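You operate a simulated robot arm through the tools that you are given. There is no shell and no other tool.

You run a simulated robot arm. Do the job below in one go: nothing can be reset, and whatever is moved stays where it is left.

JOB
Give the stepped rod 2 shots of oil and box it.
Fine: the white box; oil it in the grey tray by the oil bottle; swing the spout back. Where these are worked on the way, their far stop is far enough and under half their travel is too little: oil spout.

Only the result counts: the job must be done as asked and must still hold three seconds after the hand-in. Knocking over, shifting, dropping, spilling or breaking anything else fails it.

ROBOT AND FRAMES
A 7-joint arm with a two-finger gripper, fixed in place. Base frame: the origin is on the floor under the middle of its stand, x ahead of it, y to its left, z up; the work surface is at about z = 80. Units: cm, degrees, N and s.
With the tool pointing down near the work surface it reaches from about 34 to 72 cm from the base axis. Its first joint turns from -66.0 to 66.0 degrees. Payload 2.45 kg.
The tool frame sits at the grasp point between the pads (the TCP): z along the fingers, y along the line on which they close. The tips reach 2.6 cm beyond it. The gripper opens to 9.6 cm; its body begins 6.9 cm behind the TCP.
Orientation is that of the tool frame in the base frame, as a unit quaternion [w, x, y, z]. With the fingers straight down and closing along the base's y, the tool's x points along the base's -x, its y along +y and its z along -z.

CONTROLS
- The arm moves only by the tool drive_tool. Its arguments are lists of equal length, an entry for each row: "claw": the gripper command, from -1 (fully open) to 1 (shut), values between in proportion; "xyz": the shift along the base's x, y, z in units of 20 mm (1.0 is 20 mm), a list of three; "angular": the turn, a rotation vector about the base's x, y, z in units of 8 degrees (1.0 is 8 degrees), a list of three. In form: {"claw": [claw, ...], "xyz": [[dx, dy, dz], ...], "angular": [[rx, ry, rz], ...]}. A call has 1 to 20 rows; each row shifts and turns the commanded pose from where the row before left it. A call with a number of a shift or a turn outside -1 to 1 is refused whole. Rows are played at 5 a second. More than 5 cm and 8.6 degrees between two rows, or a gripper value outside its range, and nothing of the call is played. Where a pose cannot be reached the arm comes as near as it can. A force on the tool above 40 N (or 10 N above the force at the start of the call, whichever is more), or a blocked arm, ends the call early, and 0.2 s more pass. Each finger travels about 5 cm/s and halts on what it meets, pressing with about 28 N; the grip force reading is that of the motor and also rises with nothing between the fingers. The clock runs only during rows and for 0.2 s after the last one: add rows that do not move to give the fingers time. It gives the time, the measured TCP pose, the force on the tool (base axes), the opening and the grip force at its end, in the units of the frame above (readings bear some noise), with the torque about the TCP (base axes, N m) and any sound that the robot's microphone picked up.
- Cameras (640 x 400 px; columns grow to the right, rows downward): "scene" is fixed at [16.76, -40.01, 141.49]; the picture's right is [0.72, -0.70, 0.00], its down [-0.45, -0.47, -0.76] and it looks along [0.53, 0.54, -0.65] (base axes); focal length 314 px, centre (320, 200). "wrist" rides on the gripper at [8.2, 0.3, -9.8] in the tool frame; the picture's right is [-0.04, 1.00, 0.00], its down [-0.73, -0.03, -0.68] and it looks along [-0.68, -0.03, 0.73] (tool axes); focal length 256 px, centre (320, 200). There is no depth. A picture from a camera that has moved, and an enlarged one, comes with that camera's place and axes in the base frame and with its lens.
- capture(camera): a new picture of that camera. No time passes.
- close_up(camera, box): a new picture of the part [left, top, right, bottom] of that camera's present view, enlarged. No time passes.
- close_job(): hands the job in; it is judged then, once.

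Places have to be worked out from the pictures, the camera data and where the tool is seen. Open the gripper and draw the arm clear of the work before you hand the job in, unless the task says otherwise.

The tools are called after ">>>" by a JSON object that holds its "method" and its "body". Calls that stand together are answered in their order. drive_tool: Moves the arm, as the interface text tells. Its arguments: {"type":"object","properties":{"claw":{"type":"array","items":{"type":"number"}},"xyz":{"type":"array","items":{"type":"array","items":{"type":"number"}}},"angular":{"type":"array","items":{"type":"array","items":{"type":"number"}}}},"required":["claw","xyz","angular"]} The other tools are called the same way: capture (camera) takes a picture; close_up (camera, box) takes an enlarged picture of a part of a camera's view; close_job () hands the job in.

At the start:

```text
time_s: 0.0
ee_pos: [42.68, -11.98, 114.42]
tool_rot: [0.0, 0.0, 1.0, 0.001]
force: [-0.2, 0.1, -0.5]
ft_torque: [0.01, -0.02, -0.04]
opening: 9.58
finger_force: 0.0
```

scene: 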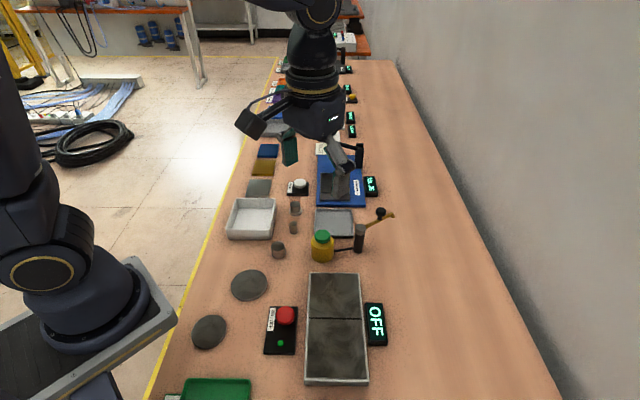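
wrist: 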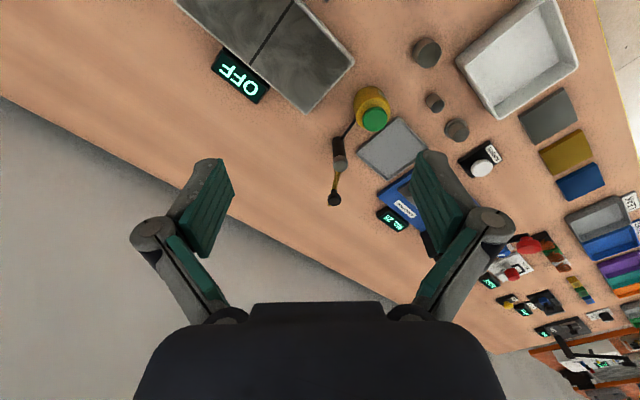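

I'll start with enlarged views of the work area to identify the objects.

>>> {"method": "close_up", "body": {"camera": "scene", "box": [220, 160, 420, 285]}}

>>> {"method": "close_up", "body": {"camera": "wrist", "box": [300, 0, 620, 200]}}

>>> {"method": "close_up", "body": {"camera": "scene", "box": [160, 260, 400, 400]}}

```text
3.20 times, centred on (320, 222) of scene
camera zoom: at [16.76, -40.01, 141.49], right [0.72, -0.7, 0.0], down [-0.45, -0.47, -0.76], along [0.53, 0.54, -0.65], focal length 1006 px, centre (320, 128)
```

zoom: 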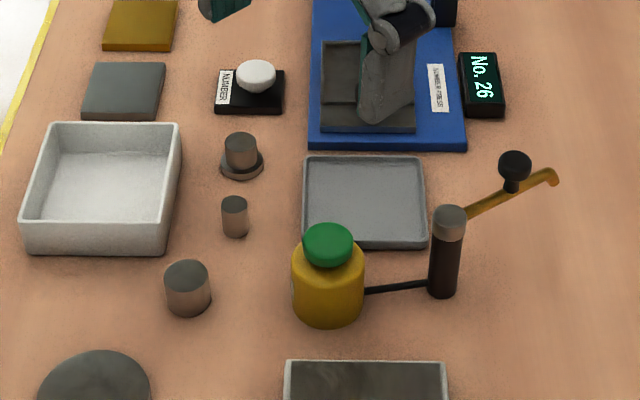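

```text
2.00 times, centred on (460, 100) of wrist
camera zoom: at [34.65, -11.66, 124.13], right [0.04, 1.0, 0.0], down [0.73, -0.03, 0.68], along [0.68, -0.03, -0.73], focal length 512 px, centre (40, 400)
```

zoom: 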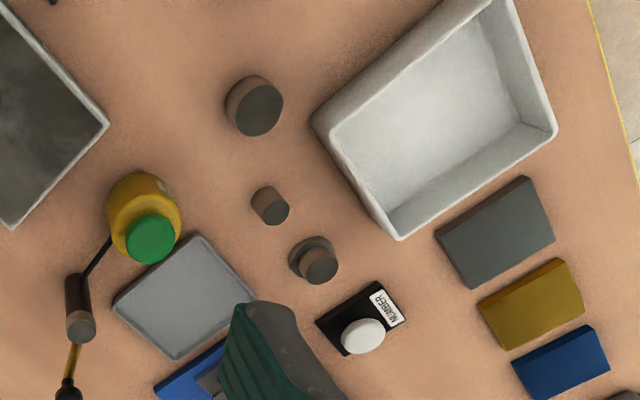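

```text
2.67 times, centred on (280, 330) of scene
camera zoom: at [16.76, -40.01, 141.49], right [0.72, -0.7, 0.0], down [-0.45, -0.47, -0.76], along [0.53, 0.54, -0.65], focal length 838 px, centre (427, -147)
```

zoom: 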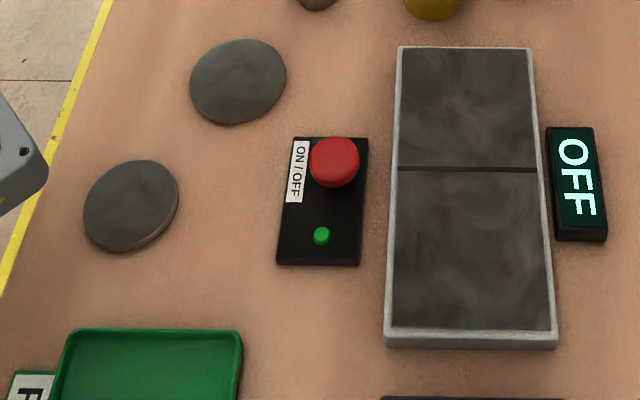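

The stepped rod looks to be at about (57.9, 12.1), the grey tray around (62.2, 1.3), the green-capped oil bottle at (53.3, -3.8), the spout post at (60, -9.7) and the white box near (46, 15). I'll zoom in further to refine these.

>>> {"method": "close_up", "body": {"camera": "scene", "box": [270, 185, 350, 235]}}

>>> {"method": "close_up", "body": {"camera": "scene", "box": [300, 200, 404, 265]}}

>>> {"method": "close_up", "body": {"camera": "wrist", "box": [320, 80, 448, 160]}}

>>> {"method": "close_up", "body": {"camera": "wrist", "box": [310, 80, 438, 220]}}

```text
8.00 times, centred on (310, 210) of scene
camera zoom: at [16.76, -40.01, 141.49], right [0.72, -0.7, 0.0], down [-0.45, -0.47, -0.76], along [0.53, 0.54, -0.65], focal length 2515 px, centre (400, 120)
```

zoom: 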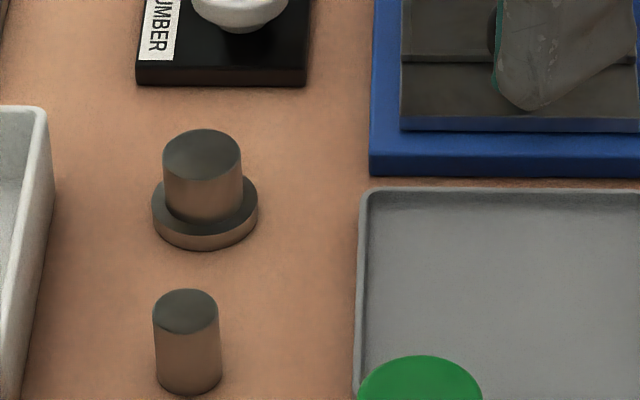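

```text
6.15 times, centred on (352, 232) of scene
camera zoom: at [16.76, -40.01, 141.49], right [0.72, -0.7, 0.0], down [-0.45, -0.47, -0.76], along [0.53, 0.54, -0.65], focal length 1935 px, centre (123, 0)
```

zoom: 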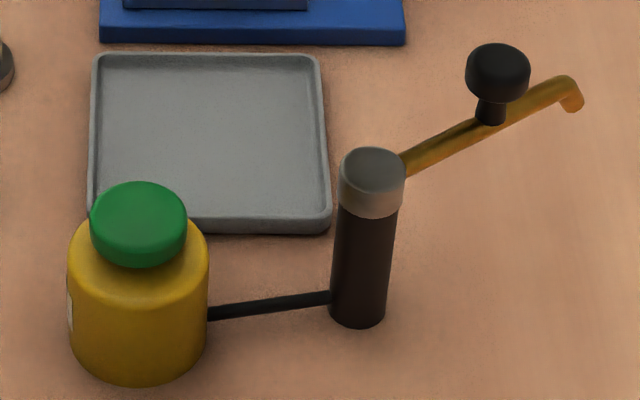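

```text
5.00 times, centred on (384, 120) of wrist
camera zoom: at [34.65, -11.66, 124.13], right [0.04, 1.0, 0.0], down [0.73, -0.03, 0.68], along [0.68, -0.03, -0.73], focal length 1280 px, centre (0, 600)
```

zoom: 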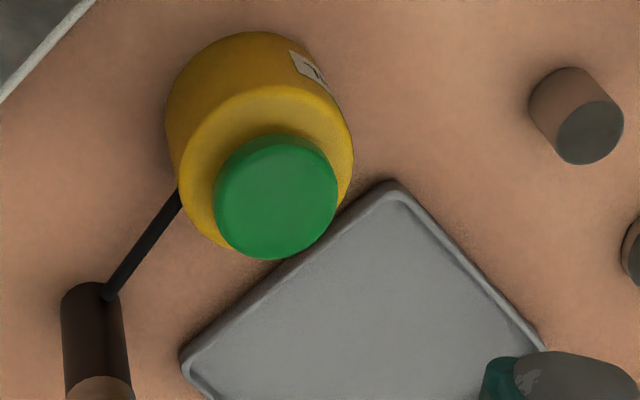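

```text
2.86 times, centred on (374, 150) of wrist
camera zoom: at [34.65, -11.66, 124.13], right [0.04, 1.0, 0.0], down [0.73, -0.03, 0.68], along [0.68, -0.03, -0.73], focal length 731 px, centre (166, 343)
```

zoom: 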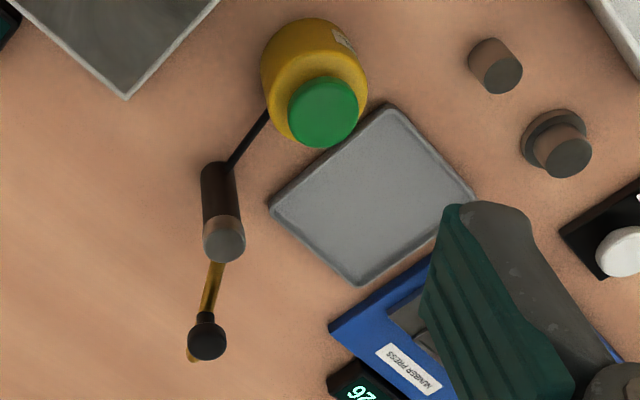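

Triangulating from both views, the rod is at about (58.2, 12.5), 3 cm high with a flange at the bottom. The spout post is at (60.1, -9.3), its knob at (65.9, -10.4, 90.2), and the cap top at (52.7, -3.9, 87.1). I'll move above the rod first and check the alignment.

>>> {"method": "drive_tool", "body": {"claw": [-1, -1, -1, -1, -1, -1, -1, -1, -0.8, -0.6, -0.4, -0.4, -0.4, -0.4], "xyz": [[0.596, 0.9415, -0.746], [0.596, 0.9415, -0.746], [0.596, 0.9415, -0.746], [0.596, 0.9415, -0.746], [0.596, 0.9415, -0.746], [0.596, 0.9415, -0.746], [0.596, 0.9415, -0.746], [0.596, 0.9415, -0.746], [0.596, 0.9415, -0.746], [0.596, 0.9415, -0.746], [0.596, 0.9415, -0.746], [0.596, 0.9415, -0.746], [0.596, 0.9415, -0.746], [0, 0, 0]], "angular": [[0, 0, 0], [0, 0, 0], [0, 0, 0], [0, 0, 0], [0, 0, 0], [0, 0, 0], [0, 0, 0], [0, 0, 0], [0, 0, 0], [0, 0, 0], [0, 0, 0], [0, 0, 0], [0, 0, 0], [0, 0, 0]]}}

>>> {"method": "capture", "body": {"camera": "wrist"}}

>>> {"method": "capture", "body": {"camera": "scene"}}

```text
time_s: 3.0
ee_pos: [58.16, 12.62, 94.9]
tool_rot: [0.0, 0.001, 1.0, 0.001]
force: [0.4, 0.4, 0.4]
ft_torque: [0.02, 0.02, 0.01]
opening: 6.73
finger_force: 0.0
```

```text
taken
camera wrist: at [50.15, 12.9, 104.72], right [0.04, 1.0, 0.0], down [0.73, -0.03, 0.68], along [0.68, -0.03, -0.73], focal length 256 px, centre (320, 200)
```

wrist: 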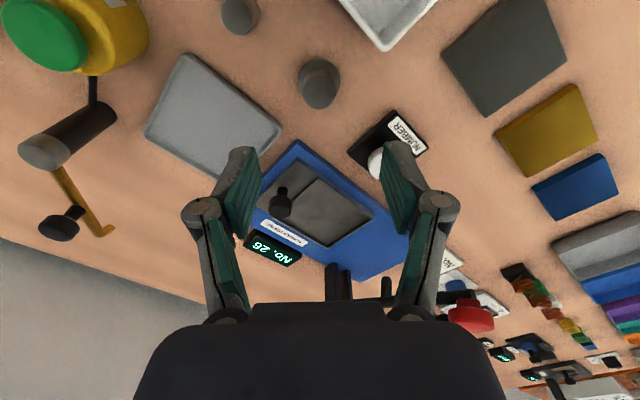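

```text
taken
```

scene: 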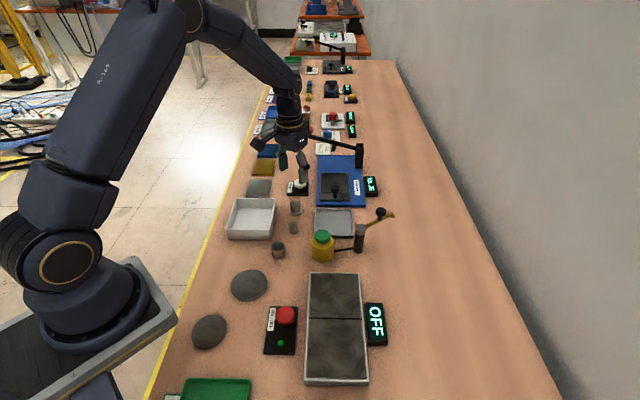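

The tool is now above the rod at (58.16, 12.62). I'll zoom in on the rod in the wrist view to check alignment before descending.

>>> {"method": "close_up", "body": {"camera": "wrist", "box": [256, 40, 384, 120]}}

>>> {"method": "close_up", "body": {"camera": "wrist", "box": [0, 60, 300, 248]}}

```text
5.00 times, centred on (320, 80) of wrist
camera zoom: at [50.15, 12.9, 104.72], right [0.04, 1.0, 0.0], down [0.73, -0.03, 0.68], along [0.68, -0.03, -0.73], focal length 1280 px, centre (320, 800)
```

zoom: 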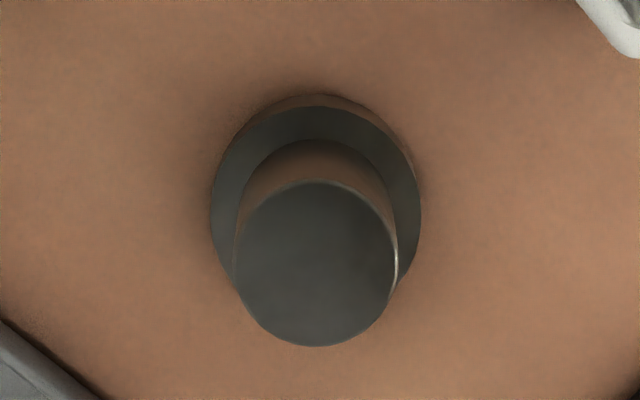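

```text
2.13 times, centred on (150, 154) of wrist
camera zoom: at [50.15, 12.9, 104.72], right [0.04, 1.0, 0.0], down [0.73, -0.03, 0.68], along [0.68, -0.03, -0.73], focal length 545 px, centre (682, 298)
```

zoom: 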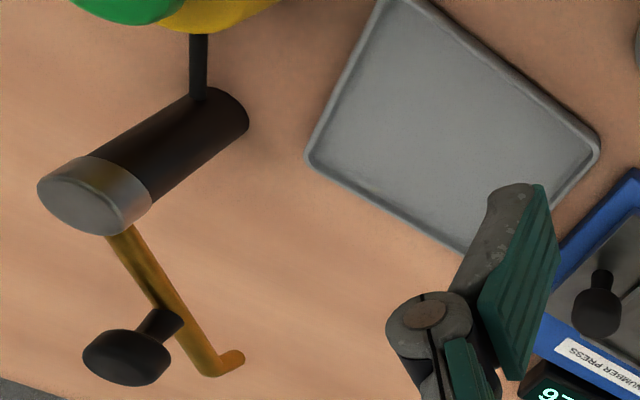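

The rod's axis reads (58.15, 12.46), so I'll shift y by -0.15 and descend until the tips are just above the flange (TCP z about 83.8).

>>> {"method": "drive_tool", "body": {"claw": [-0.4, -0.4, -0.4, -0.4, -0.4, -0.4, -0.4, -0.4, -0.4], "xyz": [[0, -0.075, -0.8], [0, 0, -0.8], [0, 0, -0.8], [0, 0, -0.8], [0, 0, -0.8], [0, 0, -0.8], [0, 0, -0.5], [0, 0, -0.25], [0, 0, 0]], "angular": [[0, 0, 0], [0, 0, 0], [0, 0, 0], [0, 0, 0], [0, 0, 0], [0, 0, 0], [0, 0, 0], [0, 0, 0], [0, 0, 0]]}}

>>> {"method": "capture", "body": {"camera": "wrist"}}

>>> {"method": "close_up", "body": {"camera": "scene", "box": [260, 160, 340, 240]}}

```text
time_s: 5.0
ee_pos: [58.08, 12.26, 83.87]
tool_rot: [0.0, 0.0, 1.0, 0.0]
force: [1.1, -0.4, -0.6]
ft_torque: [-0.03, -0.02, 0.01]
opening: 6.71
finger_force: 0.1
```

```text
taken
camera wrist: at [50.09, 12.63, 93.66], right [0.04, 1.0, 0.0], down [0.73, -0.03, 0.68], along [0.68, -0.03, -0.73], focal length 256 px, centre (320, 200)
```

wrist: 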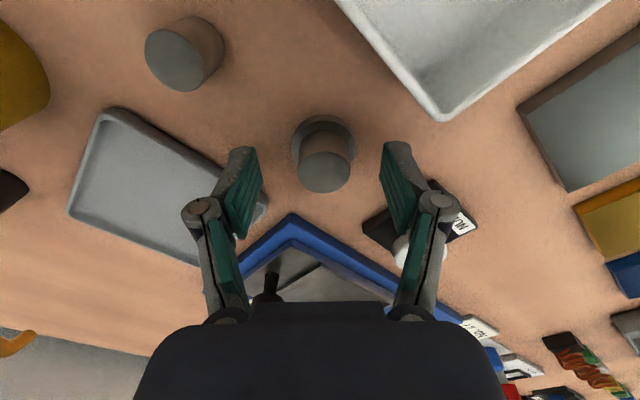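

```text
5.00 times, centred on (300, 200) of scene
camera zoom: at [16.76, -40.01, 141.49], right [0.72, -0.7, 0.0], down [-0.45, -0.47, -0.76], along [0.53, 0.54, -0.65], focal length 1572 px, centre (420, 200)
```

zoom: 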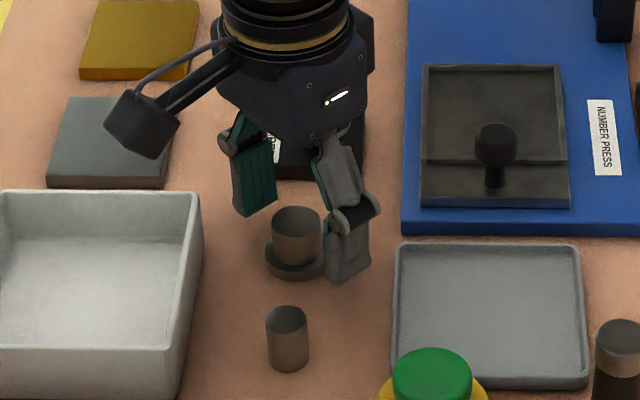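

The rod is centred between the pads with the tips just above the flange, so I'll close the gripper on the upper section.

>>> {"method": "drive_tool", "body": {"claw": [-0.2, 0.1, 1, 1, 1, 1, 1], "xyz": [[0, 0.06, 0], [0, 0, 0], [0, 0, 0], [0, 0, 0], [0, 0, 0], [0, 0, 0], [0, 0, 0]], "angular": [[0, 0, 0], [0, 0, 0], [0, 0, 0], [0, 0, 0], [0, 0, 0], [0, 0, 0], [0, 0, 0]]}}

>>> {"method": "capture", "body": {"camera": "wrist"}}

```text
time_s: 6.6
ee_pos: [58.18, 12.33, 83.87]
tool_rot: [-0.001, 0.0, 1.0, 0.0]
force: [0.2, 1.0, 0.8]
ft_torque: [0.05, 0.03, -0.02]
opening: 2.71
finger_force: 28.1
```

```text
taken
camera wrist: at [50.1, 12.75, 93.66], right [0.04, 1.0, 0.0], down [0.73, -0.03, 0.68], along [0.68, -0.03, -0.73], focal length 256 px, centre (320, 200)
```

wrist: 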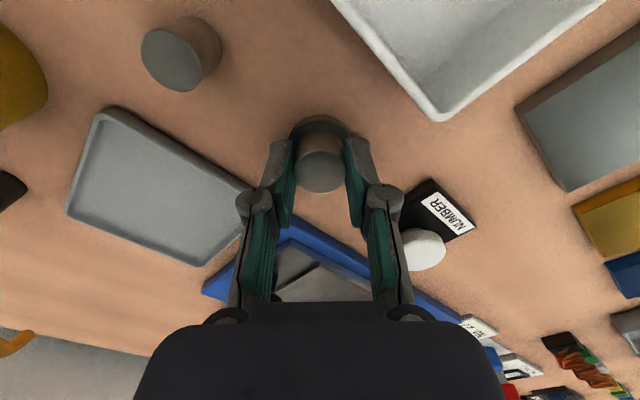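

The grip is solid (2.71 cm opening at 28 N). The spout tip triangulates to (70.7, -11.2, 86.2), which is 10.75 cm from the post, so a swing of about 90° puts it at roughly (62.2, 1.2). I'll lift the rod and carry it there.

>>> {"method": "drive_tool", "body": {"claw": [1, 1, 1, 1, 1, 1, 1, 1, 1, 1, 1, 1], "xyz": [[0, 0, 0.5], [0, 0, 0.8], [0, 0, 0.9], [0, 0, 0.8], [0.289, -0.796, 0], [0.289, -0.796, 0], [0.289, -0.796, 0], [0.289, -0.796, 0], [0.289, -0.796, 0], [0.289, -0.796, 0], [0.289, -0.796, 0], [0, 0, 0]], "angular": [[0, 0, 0], [0, 0, 0], [0, 0, 0], [0, 0, 0], [0, 0, 0], [0, 0, 0], [0, 0, 0], [0, 0, 0], [0, 0, 0], [0, 0, 0], [0, 0, 0], [0, 0, 0]]}}

>>> {"method": "capture", "body": {"camera": "wrist"}}

>>> {"method": "close_up", "body": {"camera": "scene", "box": [240, 120, 420, 280]}}

```text
time_s: 9.2
ee_pos: [62.27, 1.14, 89.88]
tool_rot: [-0.001, 0.0, 1.0, 0.001]
force: [-1.2, 0.8, -1.3]
ft_torque: [-0.01, -0.01, 0.0]
opening: 2.7
finger_force: 28.0
```

```text
taken
camera wrist: at [54.18, 1.55, 99.68], right [0.04, 1.0, 0.0], down [0.73, -0.03, 0.68], along [0.68, -0.03, -0.73], focal length 256 px, centre (320, 200)
```

wrist: 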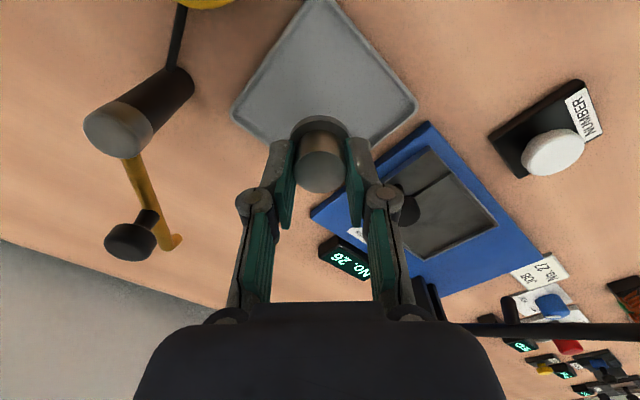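

```text
2.50 times, centred on (330, 200) of scene
camera zoom: at [16.76, -40.01, 141.49], right [0.72, -0.7, 0.0], down [-0.45, -0.47, -0.76], along [0.53, 0.54, -0.65], focal length 786 px, centre (295, 200)
```

zoom: 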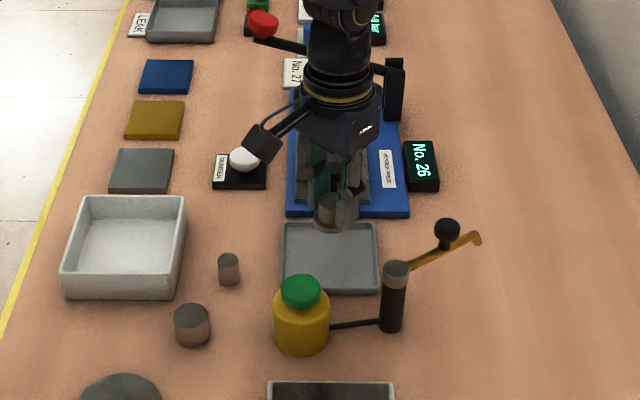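

The rod is over the tray's centre (tray about (62.3, 1.4)). I'll lower it to just above the tray floor.

>>> {"method": "drive_tool", "body": {"claw": [1, 1, 1, 1, 1, 1], "xyz": [[0, 0.05, -0.7], [0, 0, -0.7], [0, 0, -0.6], [0, 0, -0.3], [0, 0, -0.2], [0, 0, 0]], "angular": [[0, 0, 0], [0, 0, 0], [0, 0, 0], [0, 0, 0], [0, 0, 0], [0, 0, 0]]}}

>>> {"method": "close_up", "body": {"camera": "scene", "box": [300, 180, 370, 250]}}

```text
time_s: 10.6
ee_pos: [62.34, 1.43, 84.85]
tool_rot: [0.0, 0.0, 1.0, 0.0]
force: [-0.5, 0.2, -2.1]
ft_torque: [0.0, 0.0, 0.03]
opening: 2.68
finger_force: 28.3
```

```text
5.71 times, centred on (335, 215) of scene
camera zoom: at [16.76, -40.01, 141.49], right [0.72, -0.7, 0.0], down [-0.45, -0.47, -0.76], along [0.53, 0.54, -0.65], focal length 1797 px, centre (234, 114)
```

zoom: 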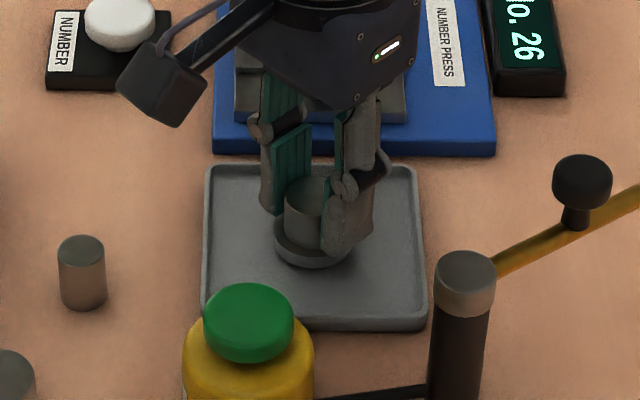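

I'll ease down in small steps until the tray floor takes the rod's weight.

>>> {"method": "drive_tool", "body": {"claw": [1, 1, 1, 1, 1], "xyz": [[0, 0, -0.05], [0, 0, -0.05], [0, 0, -0.05], [0, 0, -0.05], [0, 0, 0]], "angular": [[0, 0, 0], [0, 0, 0], [0, 0, 0], [0, 0, 0], [0, 0, 0]]}}

```text
time_s: 11.8
ee_pos: [62.16, 1.32, 84.5]
tool_rot: [0.0, 0.0, 1.0, 0.0]
force: [0.4, -0.2, -2.4]
ft_torque: [0.03, -0.02, 0.0]
opening: 2.67
finger_force: 28.1
```

There's no contact yet (fz is -2.4 N, the rod's weight), so I'll go a little lower.

>>> {"method": "drive_tool", "body": {"claw": [1, 1, 1], "xyz": [[0, 0, -0.05], [0, 0, -0.05], [0, 0, 0]], "angular": [[0, 0, 0], [0, 0, 0], [0, 0, 0]]}}

>>> {"method": "close_up", "body": {"camera": "scene", "box": [320, 195, 360, 235]}}

```text
time_s: 12.6
ee_pos: [62.19, 1.31, 84.21]
tool_rot: [-0.001, 0.0, 1.0, 0.0]
force: [-3.1, -0.5, 7.8]
ft_torque: [0.03, 0.17, -0.02]
opening: 2.67
finger_force: 28.3
```

```text
10.00 times, centred on (340, 215) of scene
camera zoom: at [16.73, -40.01, 141.49], right [0.72, -0.7, 0.0], down [-0.45, -0.47, -0.76], along [0.53, 0.54, -0.65], focal length 3144 px, centre (120, 50)
```

zoom: 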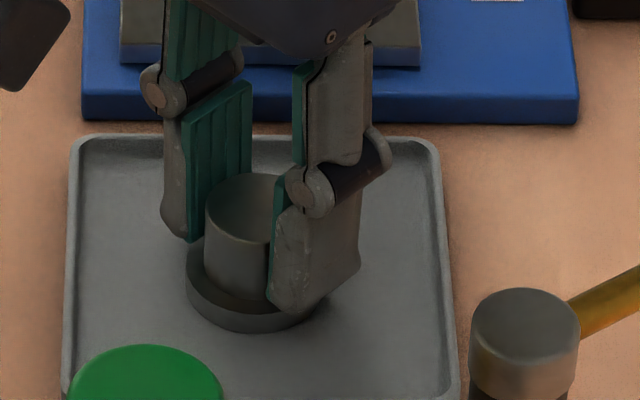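

Contact is made (fz is +7.8 N), so the rod is on the tray floor. I'll ease up a hair, open the gripper and rise straight up.

>>> {"method": "drive_tool", "body": {"claw": [1, 0.3, 0, -0.3, -0.4, -0.4, -0.4, -0.4, -0.4, -0.4, -0.4], "xyz": [[0, 0, 0.03], [0, 0, 0], [0, 0, 0], [0, 0, 0], [0, 0, 0], [0, 0, 0.4], [0, 0, 0.8], [0, 0, 1], [0, 0, 1], [0, 0, 1], [0, 0, 1]], "angular": [[0, 0, 0], [0, 0, 0], [0, 0, 0], [0, 0, 0], [0, 0, 0], [0, 0, 0], [0, 0, 0], [0, 0, 0], [0, 0, 0], [0, 0, 0], [0, 0, 0]]}}

>>> {"method": "capture", "body": {"camera": "wrist"}}

>>> {"method": "close_up", "body": {"camera": "scene", "box": [270, 180, 410, 270]}}

```text
time_s: 15.0
ee_pos: [62.26, 1.47, 94.73]
tool_rot: [0.0, 0.0, 1.0, 0.0]
force: [0.4, -1.0, 0.9]
ft_torque: [-0.01, -0.02, 0.0]
opening: 6.75
finger_force: 0.0
```

```text
taken
camera wrist: at [54.17, 1.75, 104.51], right [0.04, 1.0, 0.0], down [0.73, -0.03, 0.68], along [0.68, -0.03, -0.73], focal length 256 px, centre (320, 200)
```

wrist: 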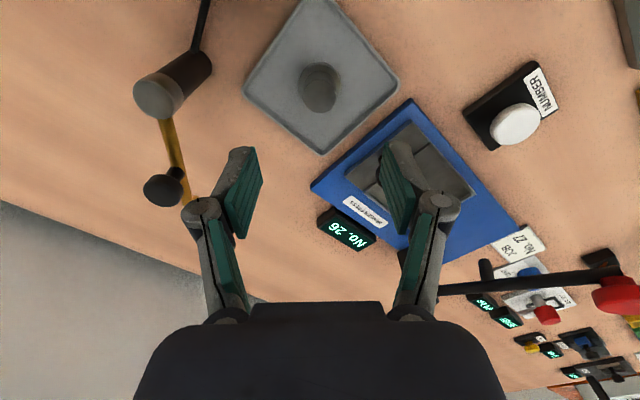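

```text
4.44 times, centred on (340, 225) of scene
camera zoom: at [16.76, -40.01, 141.49], right [0.72, -0.7, 0.0], down [-0.45, -0.47, -0.76], along [0.53, 0.54, -0.65], focal length 1397 px, centre (231, 89)
```

zoom: 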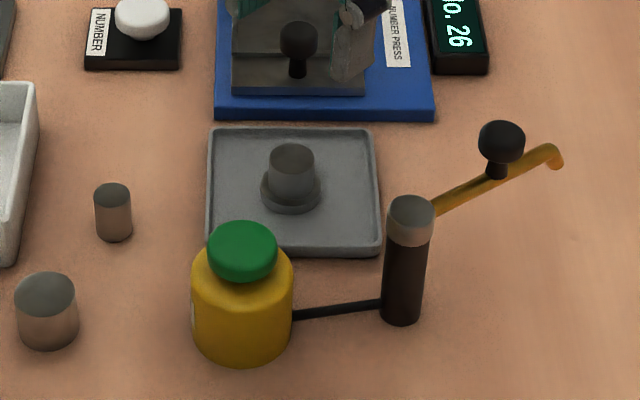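

The rod is standing upright in the tray centre. Next I'll move above the spout knob (about (65.95, -10.35)), yawed to -10.7° so the pads straddle it along the swing direction.

>>> {"method": "drive_tool", "body": {"claw": [-0.4, -0.4, -0.3, -0.2, -0.1, 0, 0.1, 0.15, 0.15], "xyz": [[0, 0, 0.825], [0, 0, 0.825], [0.264, -0.839, 0], [0.264, -0.839, 0], [0.264, -0.839, 0], [0.264, -0.839, 0], [0.264, -0.839, 0], [0.264, -0.839, 0], [0.264, -0.839, 0]], "angular": [[0, 0, 0], [0, 0, 0], [0, 0, -0.67], [0, 0, -0.67], [0, 0, 0], [0, 0, 0], [0, 0, 0], [0, 0, 0], [0, 0, 0]]}}

>>> {"method": "capture", "body": {"camera": "wrist"}}

>>> {"method": "close_up", "body": {"camera": "scene", "box": [270, 140, 430, 260]}}

```text
time_s: 17.0
ee_pos: [65.81, -10.38, 98.0]
tool_rot: [-0.001, 0.092, 0.996, 0.0]
force: [0.6, 0.3, 0.5]
ft_torque: [0.01, -0.01, 0.01]
opening: 4.09
finger_force: 0.1
```

```text
taken
camera wrist: at [58.08, -8.55, 107.91], right [0.23, 0.97, 0.0], down [0.72, -0.17, 0.68], along [0.66, -0.15, -0.73], focal length 256 px, centre (320, 200)
```

wrist: 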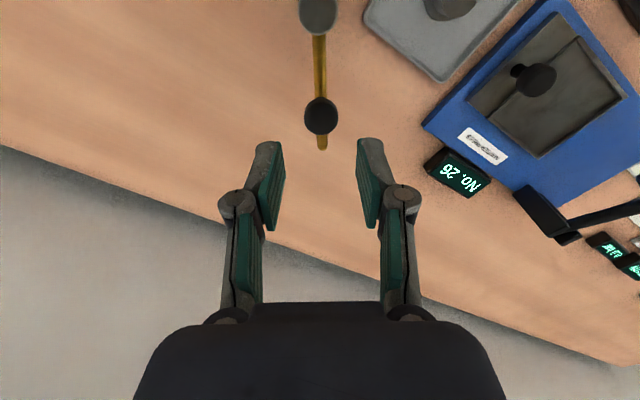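

```text
3.33 times, centred on (350, 200) of scene
camera zoom: at [16.76, -40.01, 141.49], right [0.72, -0.7, 0.0], down [-0.45, -0.47, -0.76], along [0.53, 0.54, -0.65], focal length 1048 px, centre (220, 200)
```

zoom: 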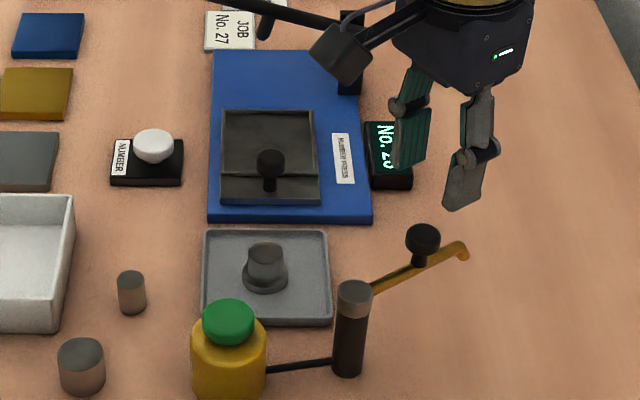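

The knob lies centred between the pads and the spout runs straight up the wrist image, so position and yaw match. I'll descend so the pads straddle the knob head (TCP z about 91.6).

>>> {"method": "drive_tool", "body": {"claw": [0.15, 0.15, 0.15, 0.15, 0.15, 0.15], "xyz": [[0, 0, -0.8], [0, 0, -0.8], [0, 0, -0.7], [0, 0, -0.5], [0, 0, -0.4], [0, 0, 0]], "angular": [[0, 0, 0], [0, 0, 0], [0, 0, 0], [0, 0, 0], [0, 0, 0], [0, 0, 0]]}}

>>> {"method": "capture", "body": {"camera": "wrist"}}

>>> {"method": "close_up", "body": {"camera": "scene", "box": [330, 170, 410, 250]}}

```text
time_s: 18.4
ee_pos: [65.94, -10.27, 91.6]
tool_rot: [0.0, 0.093, 0.996, -0.001]
force: [0.1, -0.1, -0.2]
ft_torque: [0.0, 0.0, 0.02]
opening: 4.09
finger_force: 0.0
```

```text
taken
camera wrist: at [58.09, -8.5, 101.45], right [0.23, 0.97, 0.0], down [0.72, -0.17, 0.68], along [0.66, -0.15, -0.73], focal length 256 px, centre (320, 200)
```

wrist: 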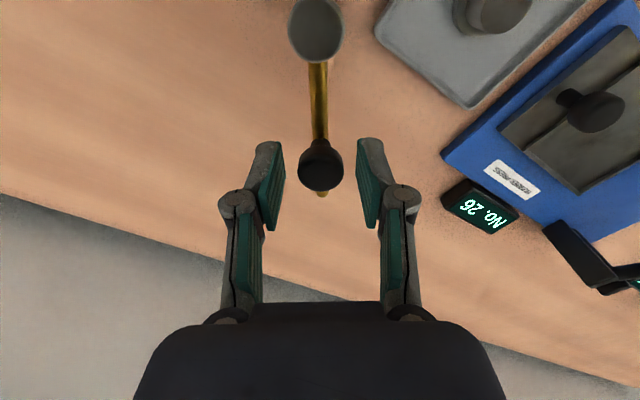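

```text
5.00 times, centred on (370, 210) of scene
camera zoom: at [16.76, -40.01, 141.49], right [0.72, -0.7, 0.0], down [-0.45, -0.47, -0.76], along [0.53, 0.54, -0.65], focal length 1572 px, centre (70, 150)
```

zoom: 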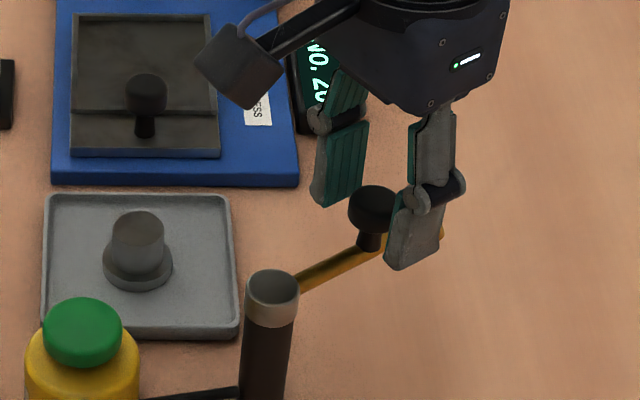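

The pads straddle the knob. I'll narrow the gap to about 3.1 cm, nudge toward the post, and swing the spout along its arc (radius about 5.7 cm about (60.05, -9.3)) with matching yaw, doing the first half now.

>>> {"method": "drive_tool", "body": {"claw": [0.25, 0.35, 0.35, 0.35, 0.35, 0.35, 0.35, 0.35, 0.35, 0.35], "xyz": [[-0.14, 0, 0], [0, 0, 0], [0, 0, 0], [0.0425, 0.3704, 0], [-0.0062, 0.3728, 0], [-0.0548, 0.3687, 0], [-0.1024, 0.3584, 0], [-0.1483, 0.342, 0], [-0.1917, 0.3197, 0], [0, 0, 0]], "angular": [[0, 0, 0], [0, 0, 0], [0, 0, 0], [0, 0, 0.9375], [0, 0, 0.9375], [0, 0, 0.9375], [0, 0, 0.9375], [0, 0, 0.9375], [0, 0, 0.9375], [0, 0, 0]]}}

>>> {"method": "capture", "body": {"camera": "wrist"}}

>>> {"method": "close_up", "body": {"camera": "scene", "box": [280, 150, 420, 270]}}

```text
time_s: 20.6
ee_pos: [64.76, -6.01, 91.62]
tool_rot: [0.0, -0.296, 0.955, 0.0]
force: [0.7, 0.6, 0.5]
ft_torque: [-0.04, 0.03, -0.02]
opening: 3.15
finger_force: 0.1
```

```text
taken
camera wrist: at [57.93, -10.4, 101.44], right [-0.53, 0.85, 0.0], down [0.62, 0.39, 0.68], along [0.58, 0.36, -0.73], focal length 256 px, centre (320, 200)
```

wrist: 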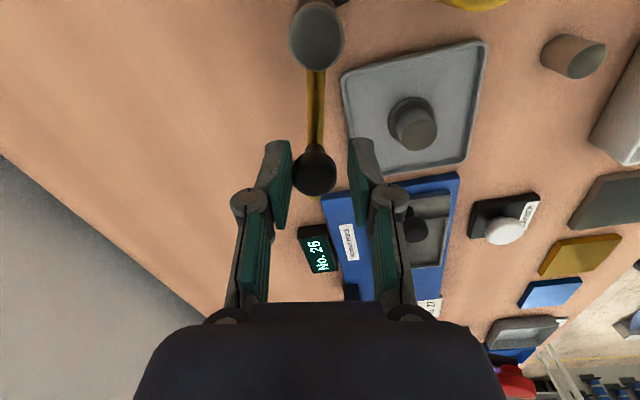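

```text
3.33 times, centred on (350, 210) of scene
camera zoom: at [16.76, -40.01, 141.49], right [0.72, -0.7, 0.0], down [-0.45, -0.47, -0.76], along [0.53, 0.54, -0.65], focal length 1048 px, centre (220, 167)
```

zoom: 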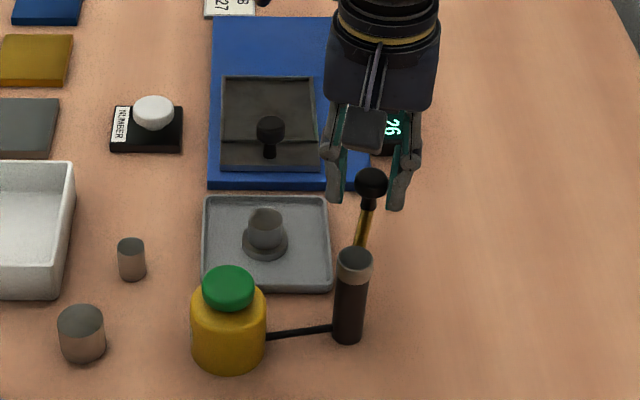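

The spout follows smoothly with almost no force. I'll continue the arc towards the tray.

>>> {"method": "drive_tool", "body": {"claw": [0.35, 0.35, 0.35, 0.35, 0.35, 0.35, 0.35], "xyz": [[-0.2318, 0.292, 0], [-0.2679, 0.2592, 0], [-0.2995, 0.222, 0], [-0.3259, 0.181, 0], [-0.3467, 0.1369, 0], [-0.3617, 0.0905, 0], [0, 0, 0]], "angular": [[0, 0, 0.9375], [0, 0, 0.9375], [0, 0, 0.9375], [0, 0, 0.9375], [0, 0, 0.9375], [0, 0, 0.9375], [0, 0, 0]]}}

>>> {"method": "capture", "body": {"camera": "wrist"}}

>>> {"method": "close_up", "body": {"camera": "scene", "box": [280, 150, 420, 270]}}

```text
time_s: 22.2
ee_pos: [61.04, -3.71, 91.58]
tool_rot: [0.0, -0.638, 0.77, 0.0]
force: [0.0, 0.2, 0.2]
ft_torque: [0.01, -0.02, 0.0]
opening: 3.11
finger_force: 0.0
```

```text
taken
camera wrist: at [59.36, -11.7, 101.4], right [-0.97, 0.22, 0.0], down [0.16, 0.72, 0.68], along [0.15, 0.66, -0.73], focal length 256 px, centre (320, 200)
```

wrist: 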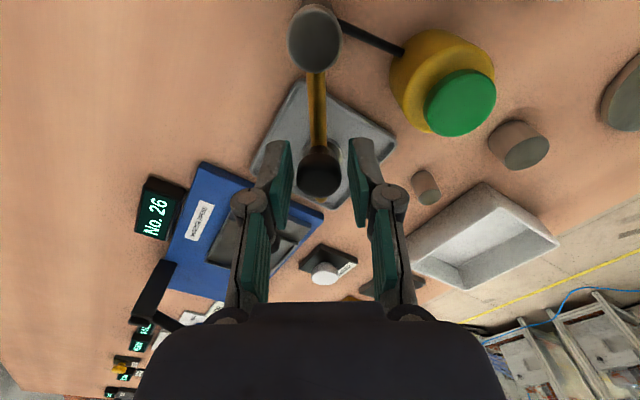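

```text
3.33 times, centred on (350, 210) of scene
camera zoom: at [16.76, -40.01, 141.49], right [0.72, -0.7, 0.0], down [-0.45, -0.47, -0.76], along [0.53, 0.54, -0.65], focal length 1048 px, centre (220, 167)
```

zoom: 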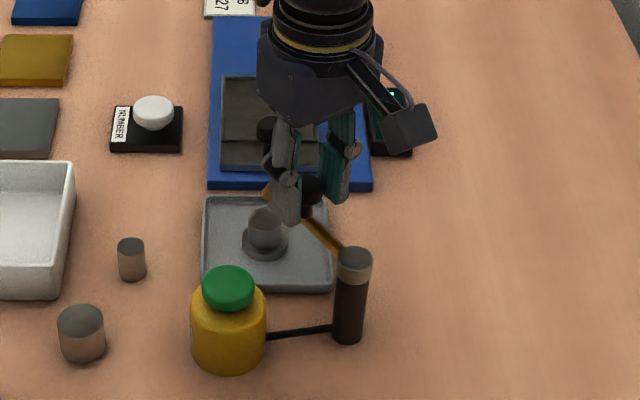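

No stop felt yet; the tip is near (62.4, 1.5). I'll push on in small steps to find the far stop.

>>> {"method": "drive_tool", "body": {"claw": [0.35, 0.35, 0.35], "xyz": [[-0.1474, 0.0228, 0], [-0.1484, 0.0151, 0], [0, 0, 0]], "angular": [[0, 0, 0.375], [0, 0, 0.375], [0, 0, 0]]}}

>>> {"method": "close_up", "body": {"camera": "wrist", "box": [240, 0, 400, 200]}}

>>> {"method": "close_up", "body": {"camera": "scene", "box": [300, 180, 400, 260]}}

```text
time_s: 23.0
ee_pos: [60.68, -3.77, 91.58]
tool_rot: [0.001, -0.677, 0.736, -0.001]
force: [8.1, -1.9, -1.3]
ft_torque: [0.03, -0.08, -0.06]
opening: 3.67
finger_force: 3.5
```

```text
2.00 times, centred on (320, 100) of wrist
camera zoom: at [59.66, -11.83, 101.41], right [-0.99, 0.12, 0.0], down [0.09, 0.73, 0.68], along [0.08, 0.67, -0.73], focal length 512 px, centre (320, 400)
```

zoom: 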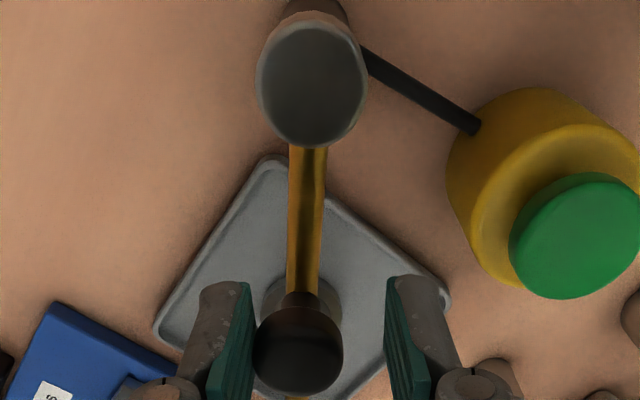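

```text
5.00 times, centred on (350, 220) of scene
camera zoom: at [16.78, -40.02, 141.48], right [0.72, -0.7, 0.0], down [-0.45, -0.47, -0.76], along [0.53, 0.54, -0.65], focal length 1572 px, centre (170, 100)
```

zoom: 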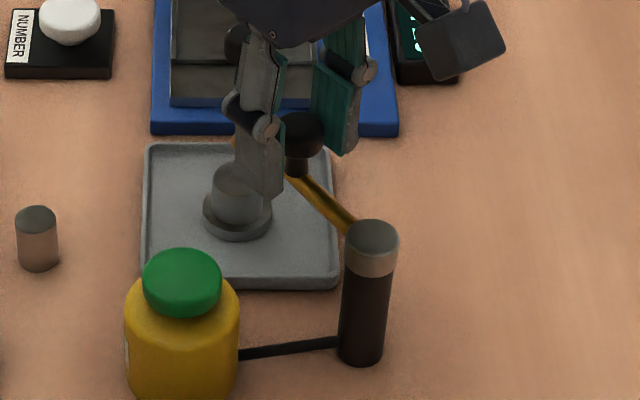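

The force rose to 8 N against the swing direction, so the spout is at its far stop, over the rod. I'll back off slightly, lift clear and look at where the tip sits relative to the rod.

>>> {"method": "drive_tool", "body": {"claw": [0.35, 0.3, 0.25, 0.25, 0.25, 0.25, 0.25, 0.25, 0.25, 0.25, 0.25, 0.25], "xyz": [[0.15, 0, 0], [0.15, 0, 0], [0, 0, 0], [0, 0, 0.6], [0, 0, 0.9], [0, 0, 0.9], [0, 0, 0.9], [-0.7, -0.05, 0], [-0.8, -0.05, 0], [-0.9, -0.02, 0], [-0.9, 0, 0], [-0.7, 0, 0]], "angular": [[0, 0, 0], [0, 0, 0], [0, 0, 0], [0, 0, 0], [0, 0, 0], [0, 0, 0], [0, 0, 0], [0, 0, 0], [0, 0, 0], [0, 0, 0], [0, 0, 0], [0, 0, 0]]}}

>>> {"method": "capture", "body": {"camera": "wrist"}}

>>> {"method": "close_up", "body": {"camera": "scene", "box": [290, 175, 390, 265]}}

```text
time_s: 25.6
ee_pos: [53.12, -3.96, 98.26]
tool_rot: [0.0, -0.677, 0.736, 0.0]
force: [0.3, 0.4, 1.3]
ft_torque: [0.0, -0.02, -0.01]
opening: 3.59
finger_force: 0.0
```

```text
taken
camera wrist: at [52.17, -12.03, 107.99], right [-0.99, 0.12, 0.0], down [0.09, 0.73, 0.68], along [0.08, 0.67, -0.73], focal length 256 px, centre (320, 200)
```

wrist: 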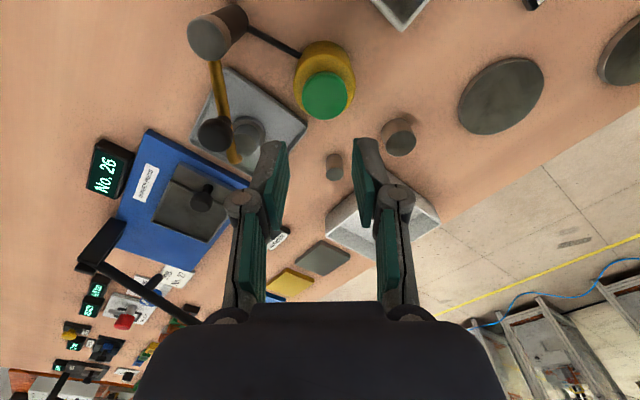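

```text
4.44 times, centred on (340, 220) of scene
camera zoom: at [16.76, -40.01, 141.49], right [0.72, -0.7, 0.0], down [-0.45, -0.47, -0.76], along [0.53, 0.54, -0.65], focal length 1397 px, centre (231, 111)
```

zoom: 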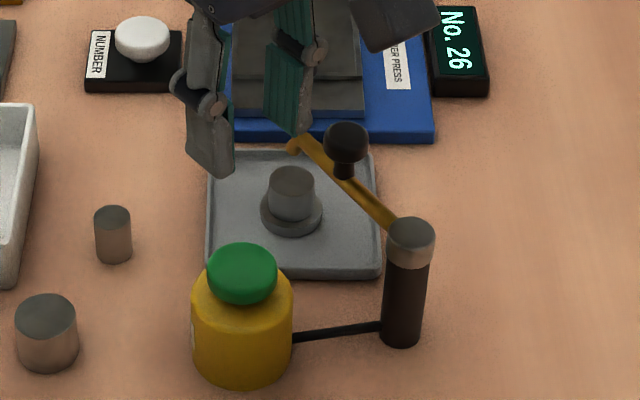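

From the scene camera the tip (62.0, 1.3) is right above the rod (62.3, 1.5). I'll double-check with a zoomed wrist view.

>>> {"method": "close_up", "body": {"camera": "wrist", "box": [180, 0, 370, 180]}}

```text
2.22 times, centred on (275, 90) of wrist
camera zoom: at [52.17, -12.03, 107.99], right [-0.99, 0.12, 0.0], down [0.09, 0.73, 0.68], along [0.08, 0.67, -0.73], focal length 569 px, centre (420, 444)
```

zoom: 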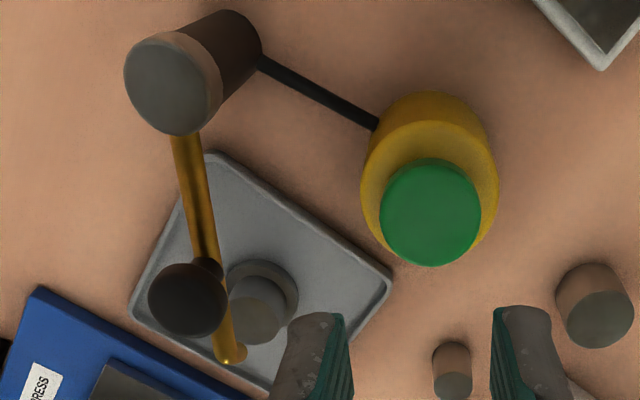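

Both views put the spout tip over the rod's top face. Next I'll close the fingers, centre over the green cap at about (52.7, -4.0) and come down to about 1 cm above it.

>>> {"method": "drive_tool", "body": {"claw": [0.6, 1, 1, 1, 1, 1, 1, 1], "xyz": [[-0.2, 0, 0], [0, 0, 0], [0, 0, -0.8], [0, 0, -0.8], [0, 0, -0.8], [0, 0, -0.7], [0, 0, -0.5], [0, 0, 0]], "angular": [[0, 0, 0], [0, 0, 0], [0, 0, 0], [0, 0, 0], [0, 0, 0], [0, 0, 0], [0, 0, 0], [0, 0, 0]]}}

>>> {"method": "capture", "body": {"camera": "wrist"}}

>>> {"method": "close_up", "body": {"camera": "scene", "box": [290, 175, 390, 265]}}

```text
time_s: 27.4
ee_pos: [52.71, -4.1, 90.89]
tool_rot: [0.0, -0.678, 0.735, 0.0]
force: [-0.4, -0.1, 0.5]
ft_torque: [-0.01, -0.02, 0.0]
opening: 0.0
finger_force: 28.3
```

```text
taken
camera wrist: at [51.84, -12.02, 100.8], right [-0.99, 0.12, 0.0], down [0.09, 0.73, 0.68], along [0.08, 0.67, -0.73], focal length 256 px, centre (320, 200)
```

wrist: 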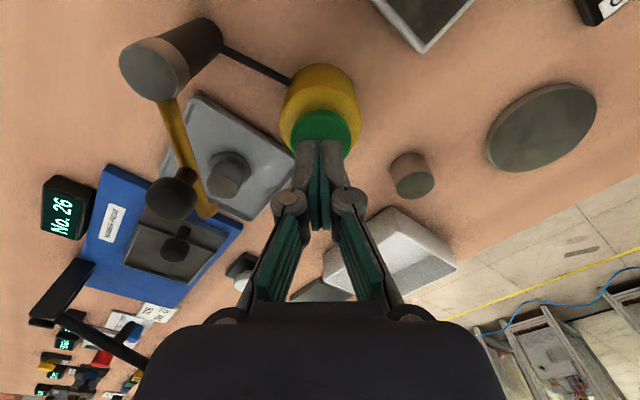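

```text
4.44 times, centred on (340, 220) of scene
camera zoom: at [16.76, -40.01, 141.49], right [0.72, -0.7, 0.0], down [-0.45, -0.47, -0.76], along [0.53, 0.54, -0.65], focal length 1397 px, centre (231, 111)
```

zoom: 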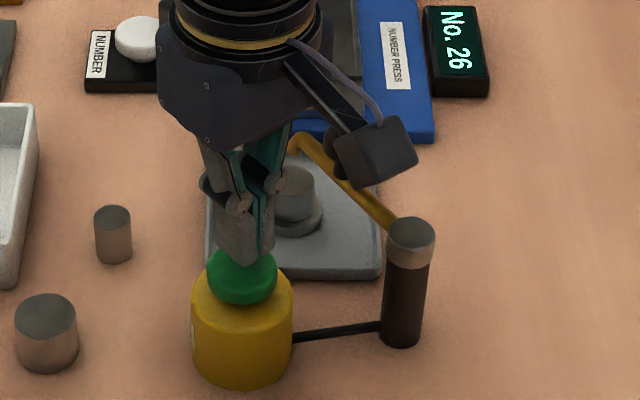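

The tips hover just above the cap and appear centred; I'll zoom in to confirm before pressing.

>>> {"method": "close_up", "body": {"camera": "wrist", "box": [270, 60, 370, 180]}}

>>> {"method": "close_up", "body": {"camera": "scene", "box": [310, 210, 340, 245]}}

```text
3.33 times, centred on (320, 120) of wrist
camera zoom: at [51.84, -12.02, 100.8], right [-0.99, 0.12, 0.0], down [0.09, 0.73, 0.68], along [0.08, 0.67, -0.73], focal length 853 px, centre (320, 467)
```

zoom: 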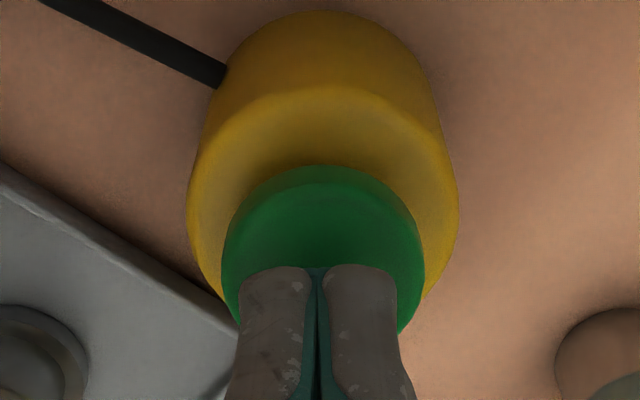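

```text
11.43 times, centred on (325, 228) of scene
camera zoom: at [16.76, -40.01, 141.49], right [0.72, -0.7, 0.0], down [-0.45, -0.47, -0.76], along [0.53, 0.54, -0.65], focal length 3593 px, centre (263, -114)
```

zoom: 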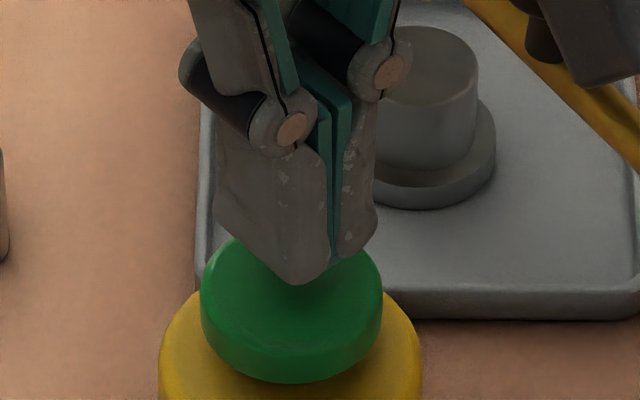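

The tips are centred over the cap. I'll press down gently in small steps, watching force and any sound.

>>> {"method": "drive_tool", "body": {"claw": [1, 1, 1, 1, 1], "xyz": [[0, 0, -0.3], [0, 0, -0.2], [0, 0, -0.1], [0, 0, -0.1], [0, 0, 0]], "angular": [[0, 0, 0], [0, 0, 0], [0, 0, 0], [0, 0, 0], [0, 0, 0]]}}

```text
time_s: 28.6
ee_pos: [52.65, -3.93, 89.52]
tool_rot: [0.0, -0.678, 0.735, 0.0]
force: [1.1, 0.2, 0.4]
ft_torque: [-0.02, 0.01, 0.03]
opening: 0.01
finger_force: 28.5
```

No contact yet at tip height 86.9, so I'll continue down.

>>> {"method": "drive_tool", "body": {"claw": [1, 1, 1, 1], "xyz": [[0, 0, -0.1], [0, 0, -0.05], [0, 0, -0.05], [0, 0, 0]], "angular": [[0, 0, 0], [0, 0, 0], [0, 0, 0], [0, 0, 0]]}}

>>> {"method": "close_up", "body": {"camera": "scene", "box": [300, 205, 350, 265]}}

```text
time_s: 29.6
ee_pos: [52.71, -3.87, 89.13]
tool_rot: [0.0, -0.678, 0.735, 0.0]
force: [0.9, -0.6, 2.4]
ft_torque: [-0.02, 0.01, -0.02]
opening: 0.64
finger_force: 28.6
heard: click
```

```text
6.67 times, centred on (325, 235) of scene
camera zoom: at [16.76, -40.01, 141.49], right [0.72, -0.7, 0.0], down [-0.45, -0.47, -0.76], along [0.53, 0.54, -0.65], focal length 2096 px, centre (287, -33)
```

zoom: 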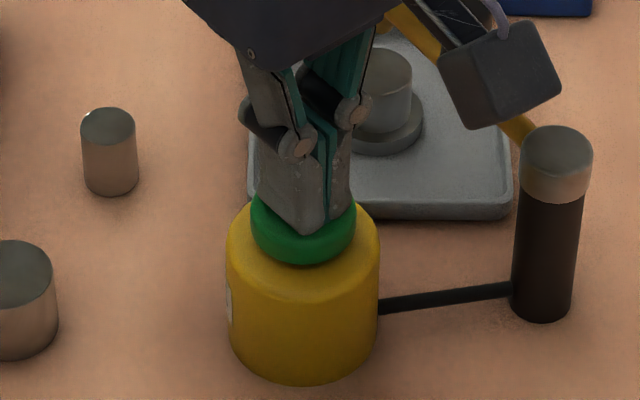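

A click was heard: one pump stroke. I'll raise clear of the cap to let it spring back, and look at the rod for oil.

>>> {"method": "drive_tool", "body": {"claw": [1, 1, 1, 1, 1], "xyz": [[0, 0, 0.3], [0, 0, 0.4], [0, 0, 0.3], [0, 0, 0], [0, 0, 0]], "angular": [[0, 0, 0], [0, 0, 0], [0, 0, 0], [0, 0, 0], [0, 0, 0]]}}

>>> {"method": "close_up", "body": {"camera": "scene", "box": [300, 185, 380, 265]}}

>>> {"method": "close_up", "body": {"camera": "wrist", "box": [140, 60, 300, 240]}}

```text
time_s: 30.8
ee_pos: [52.71, -4.05, 91.2]
tool_rot: [0.0, -0.678, 0.735, 0.0]
force: [0.1, -0.4, 0.3]
ft_torque: [0.04, 0.0, -0.02]
opening: 0.01
finger_force: 28.5
```

```text
5.00 times, centred on (340, 225) of scene
camera zoom: at [16.76, -40.01, 141.49], right [0.72, -0.7, 0.0], down [-0.45, -0.47, -0.76], along [0.53, 0.54, -0.65], focal length 1572 px, centre (220, 75)
```

zoom: 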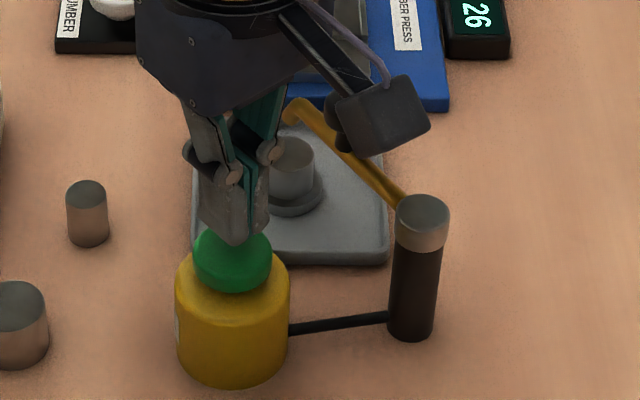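

```text
2.22 times, centred on (220, 150) of wrist
camera zoom: at [51.8, -12.01, 101.04], right [-0.99, 0.12, 0.0], down [0.09, 0.73, 0.68], along [0.08, 0.67, -0.73], focal length 569 px, centre (542, 311)
```

zoom: 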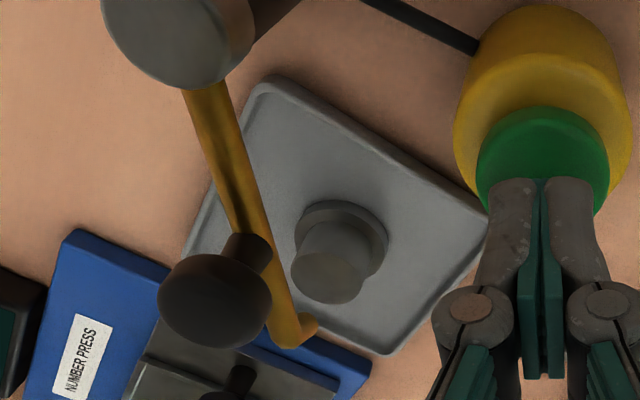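

I'll look closely at the rod top and spout tip for signs of the oil shot.

>>> {"method": "close_up", "body": {"camera": "scene", "box": [325, 190, 355, 220]}}

>>> {"method": "close_up", "body": {"camera": "wrist", "box": [200, 130, 250, 165]}}

```text
13.33 times, centred on (340, 205) of scene
camera zoom: at [16.76, -40.01, 141.49], right [0.72, -0.7, 0.0], down [-0.45, -0.47, -0.76], along [0.53, 0.54, -0.65], focal length 4192 px, centre (53, 133)
```

zoom: 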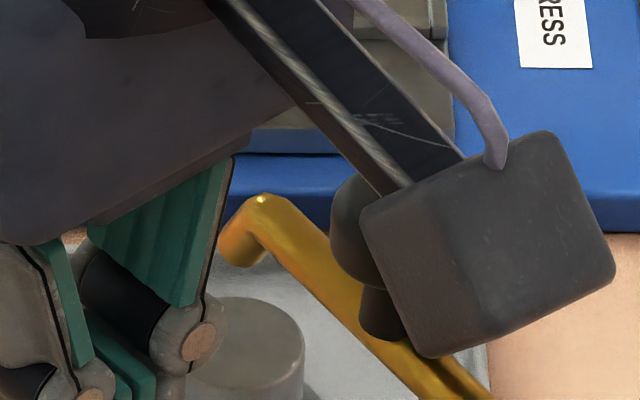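

```text
11.43 times, centred on (225, 148) of wrist
camera zoom: at [51.8, -12.01, 101.04], right [-0.99, 0.12, 0.0], down [0.09, 0.73, 0.68], along [0.08, 0.67, -0.73], focal length 2926 px, centre (1406, 800)
```

zoom: 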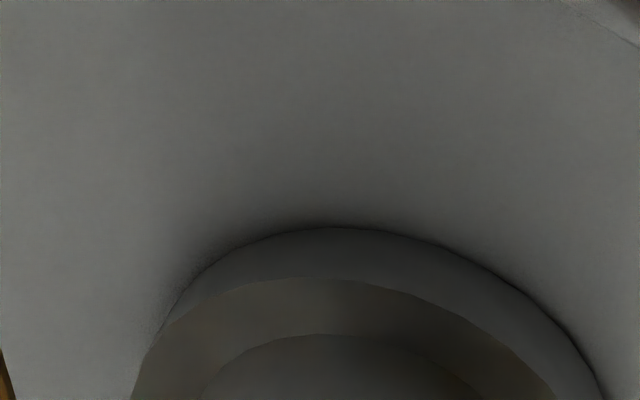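

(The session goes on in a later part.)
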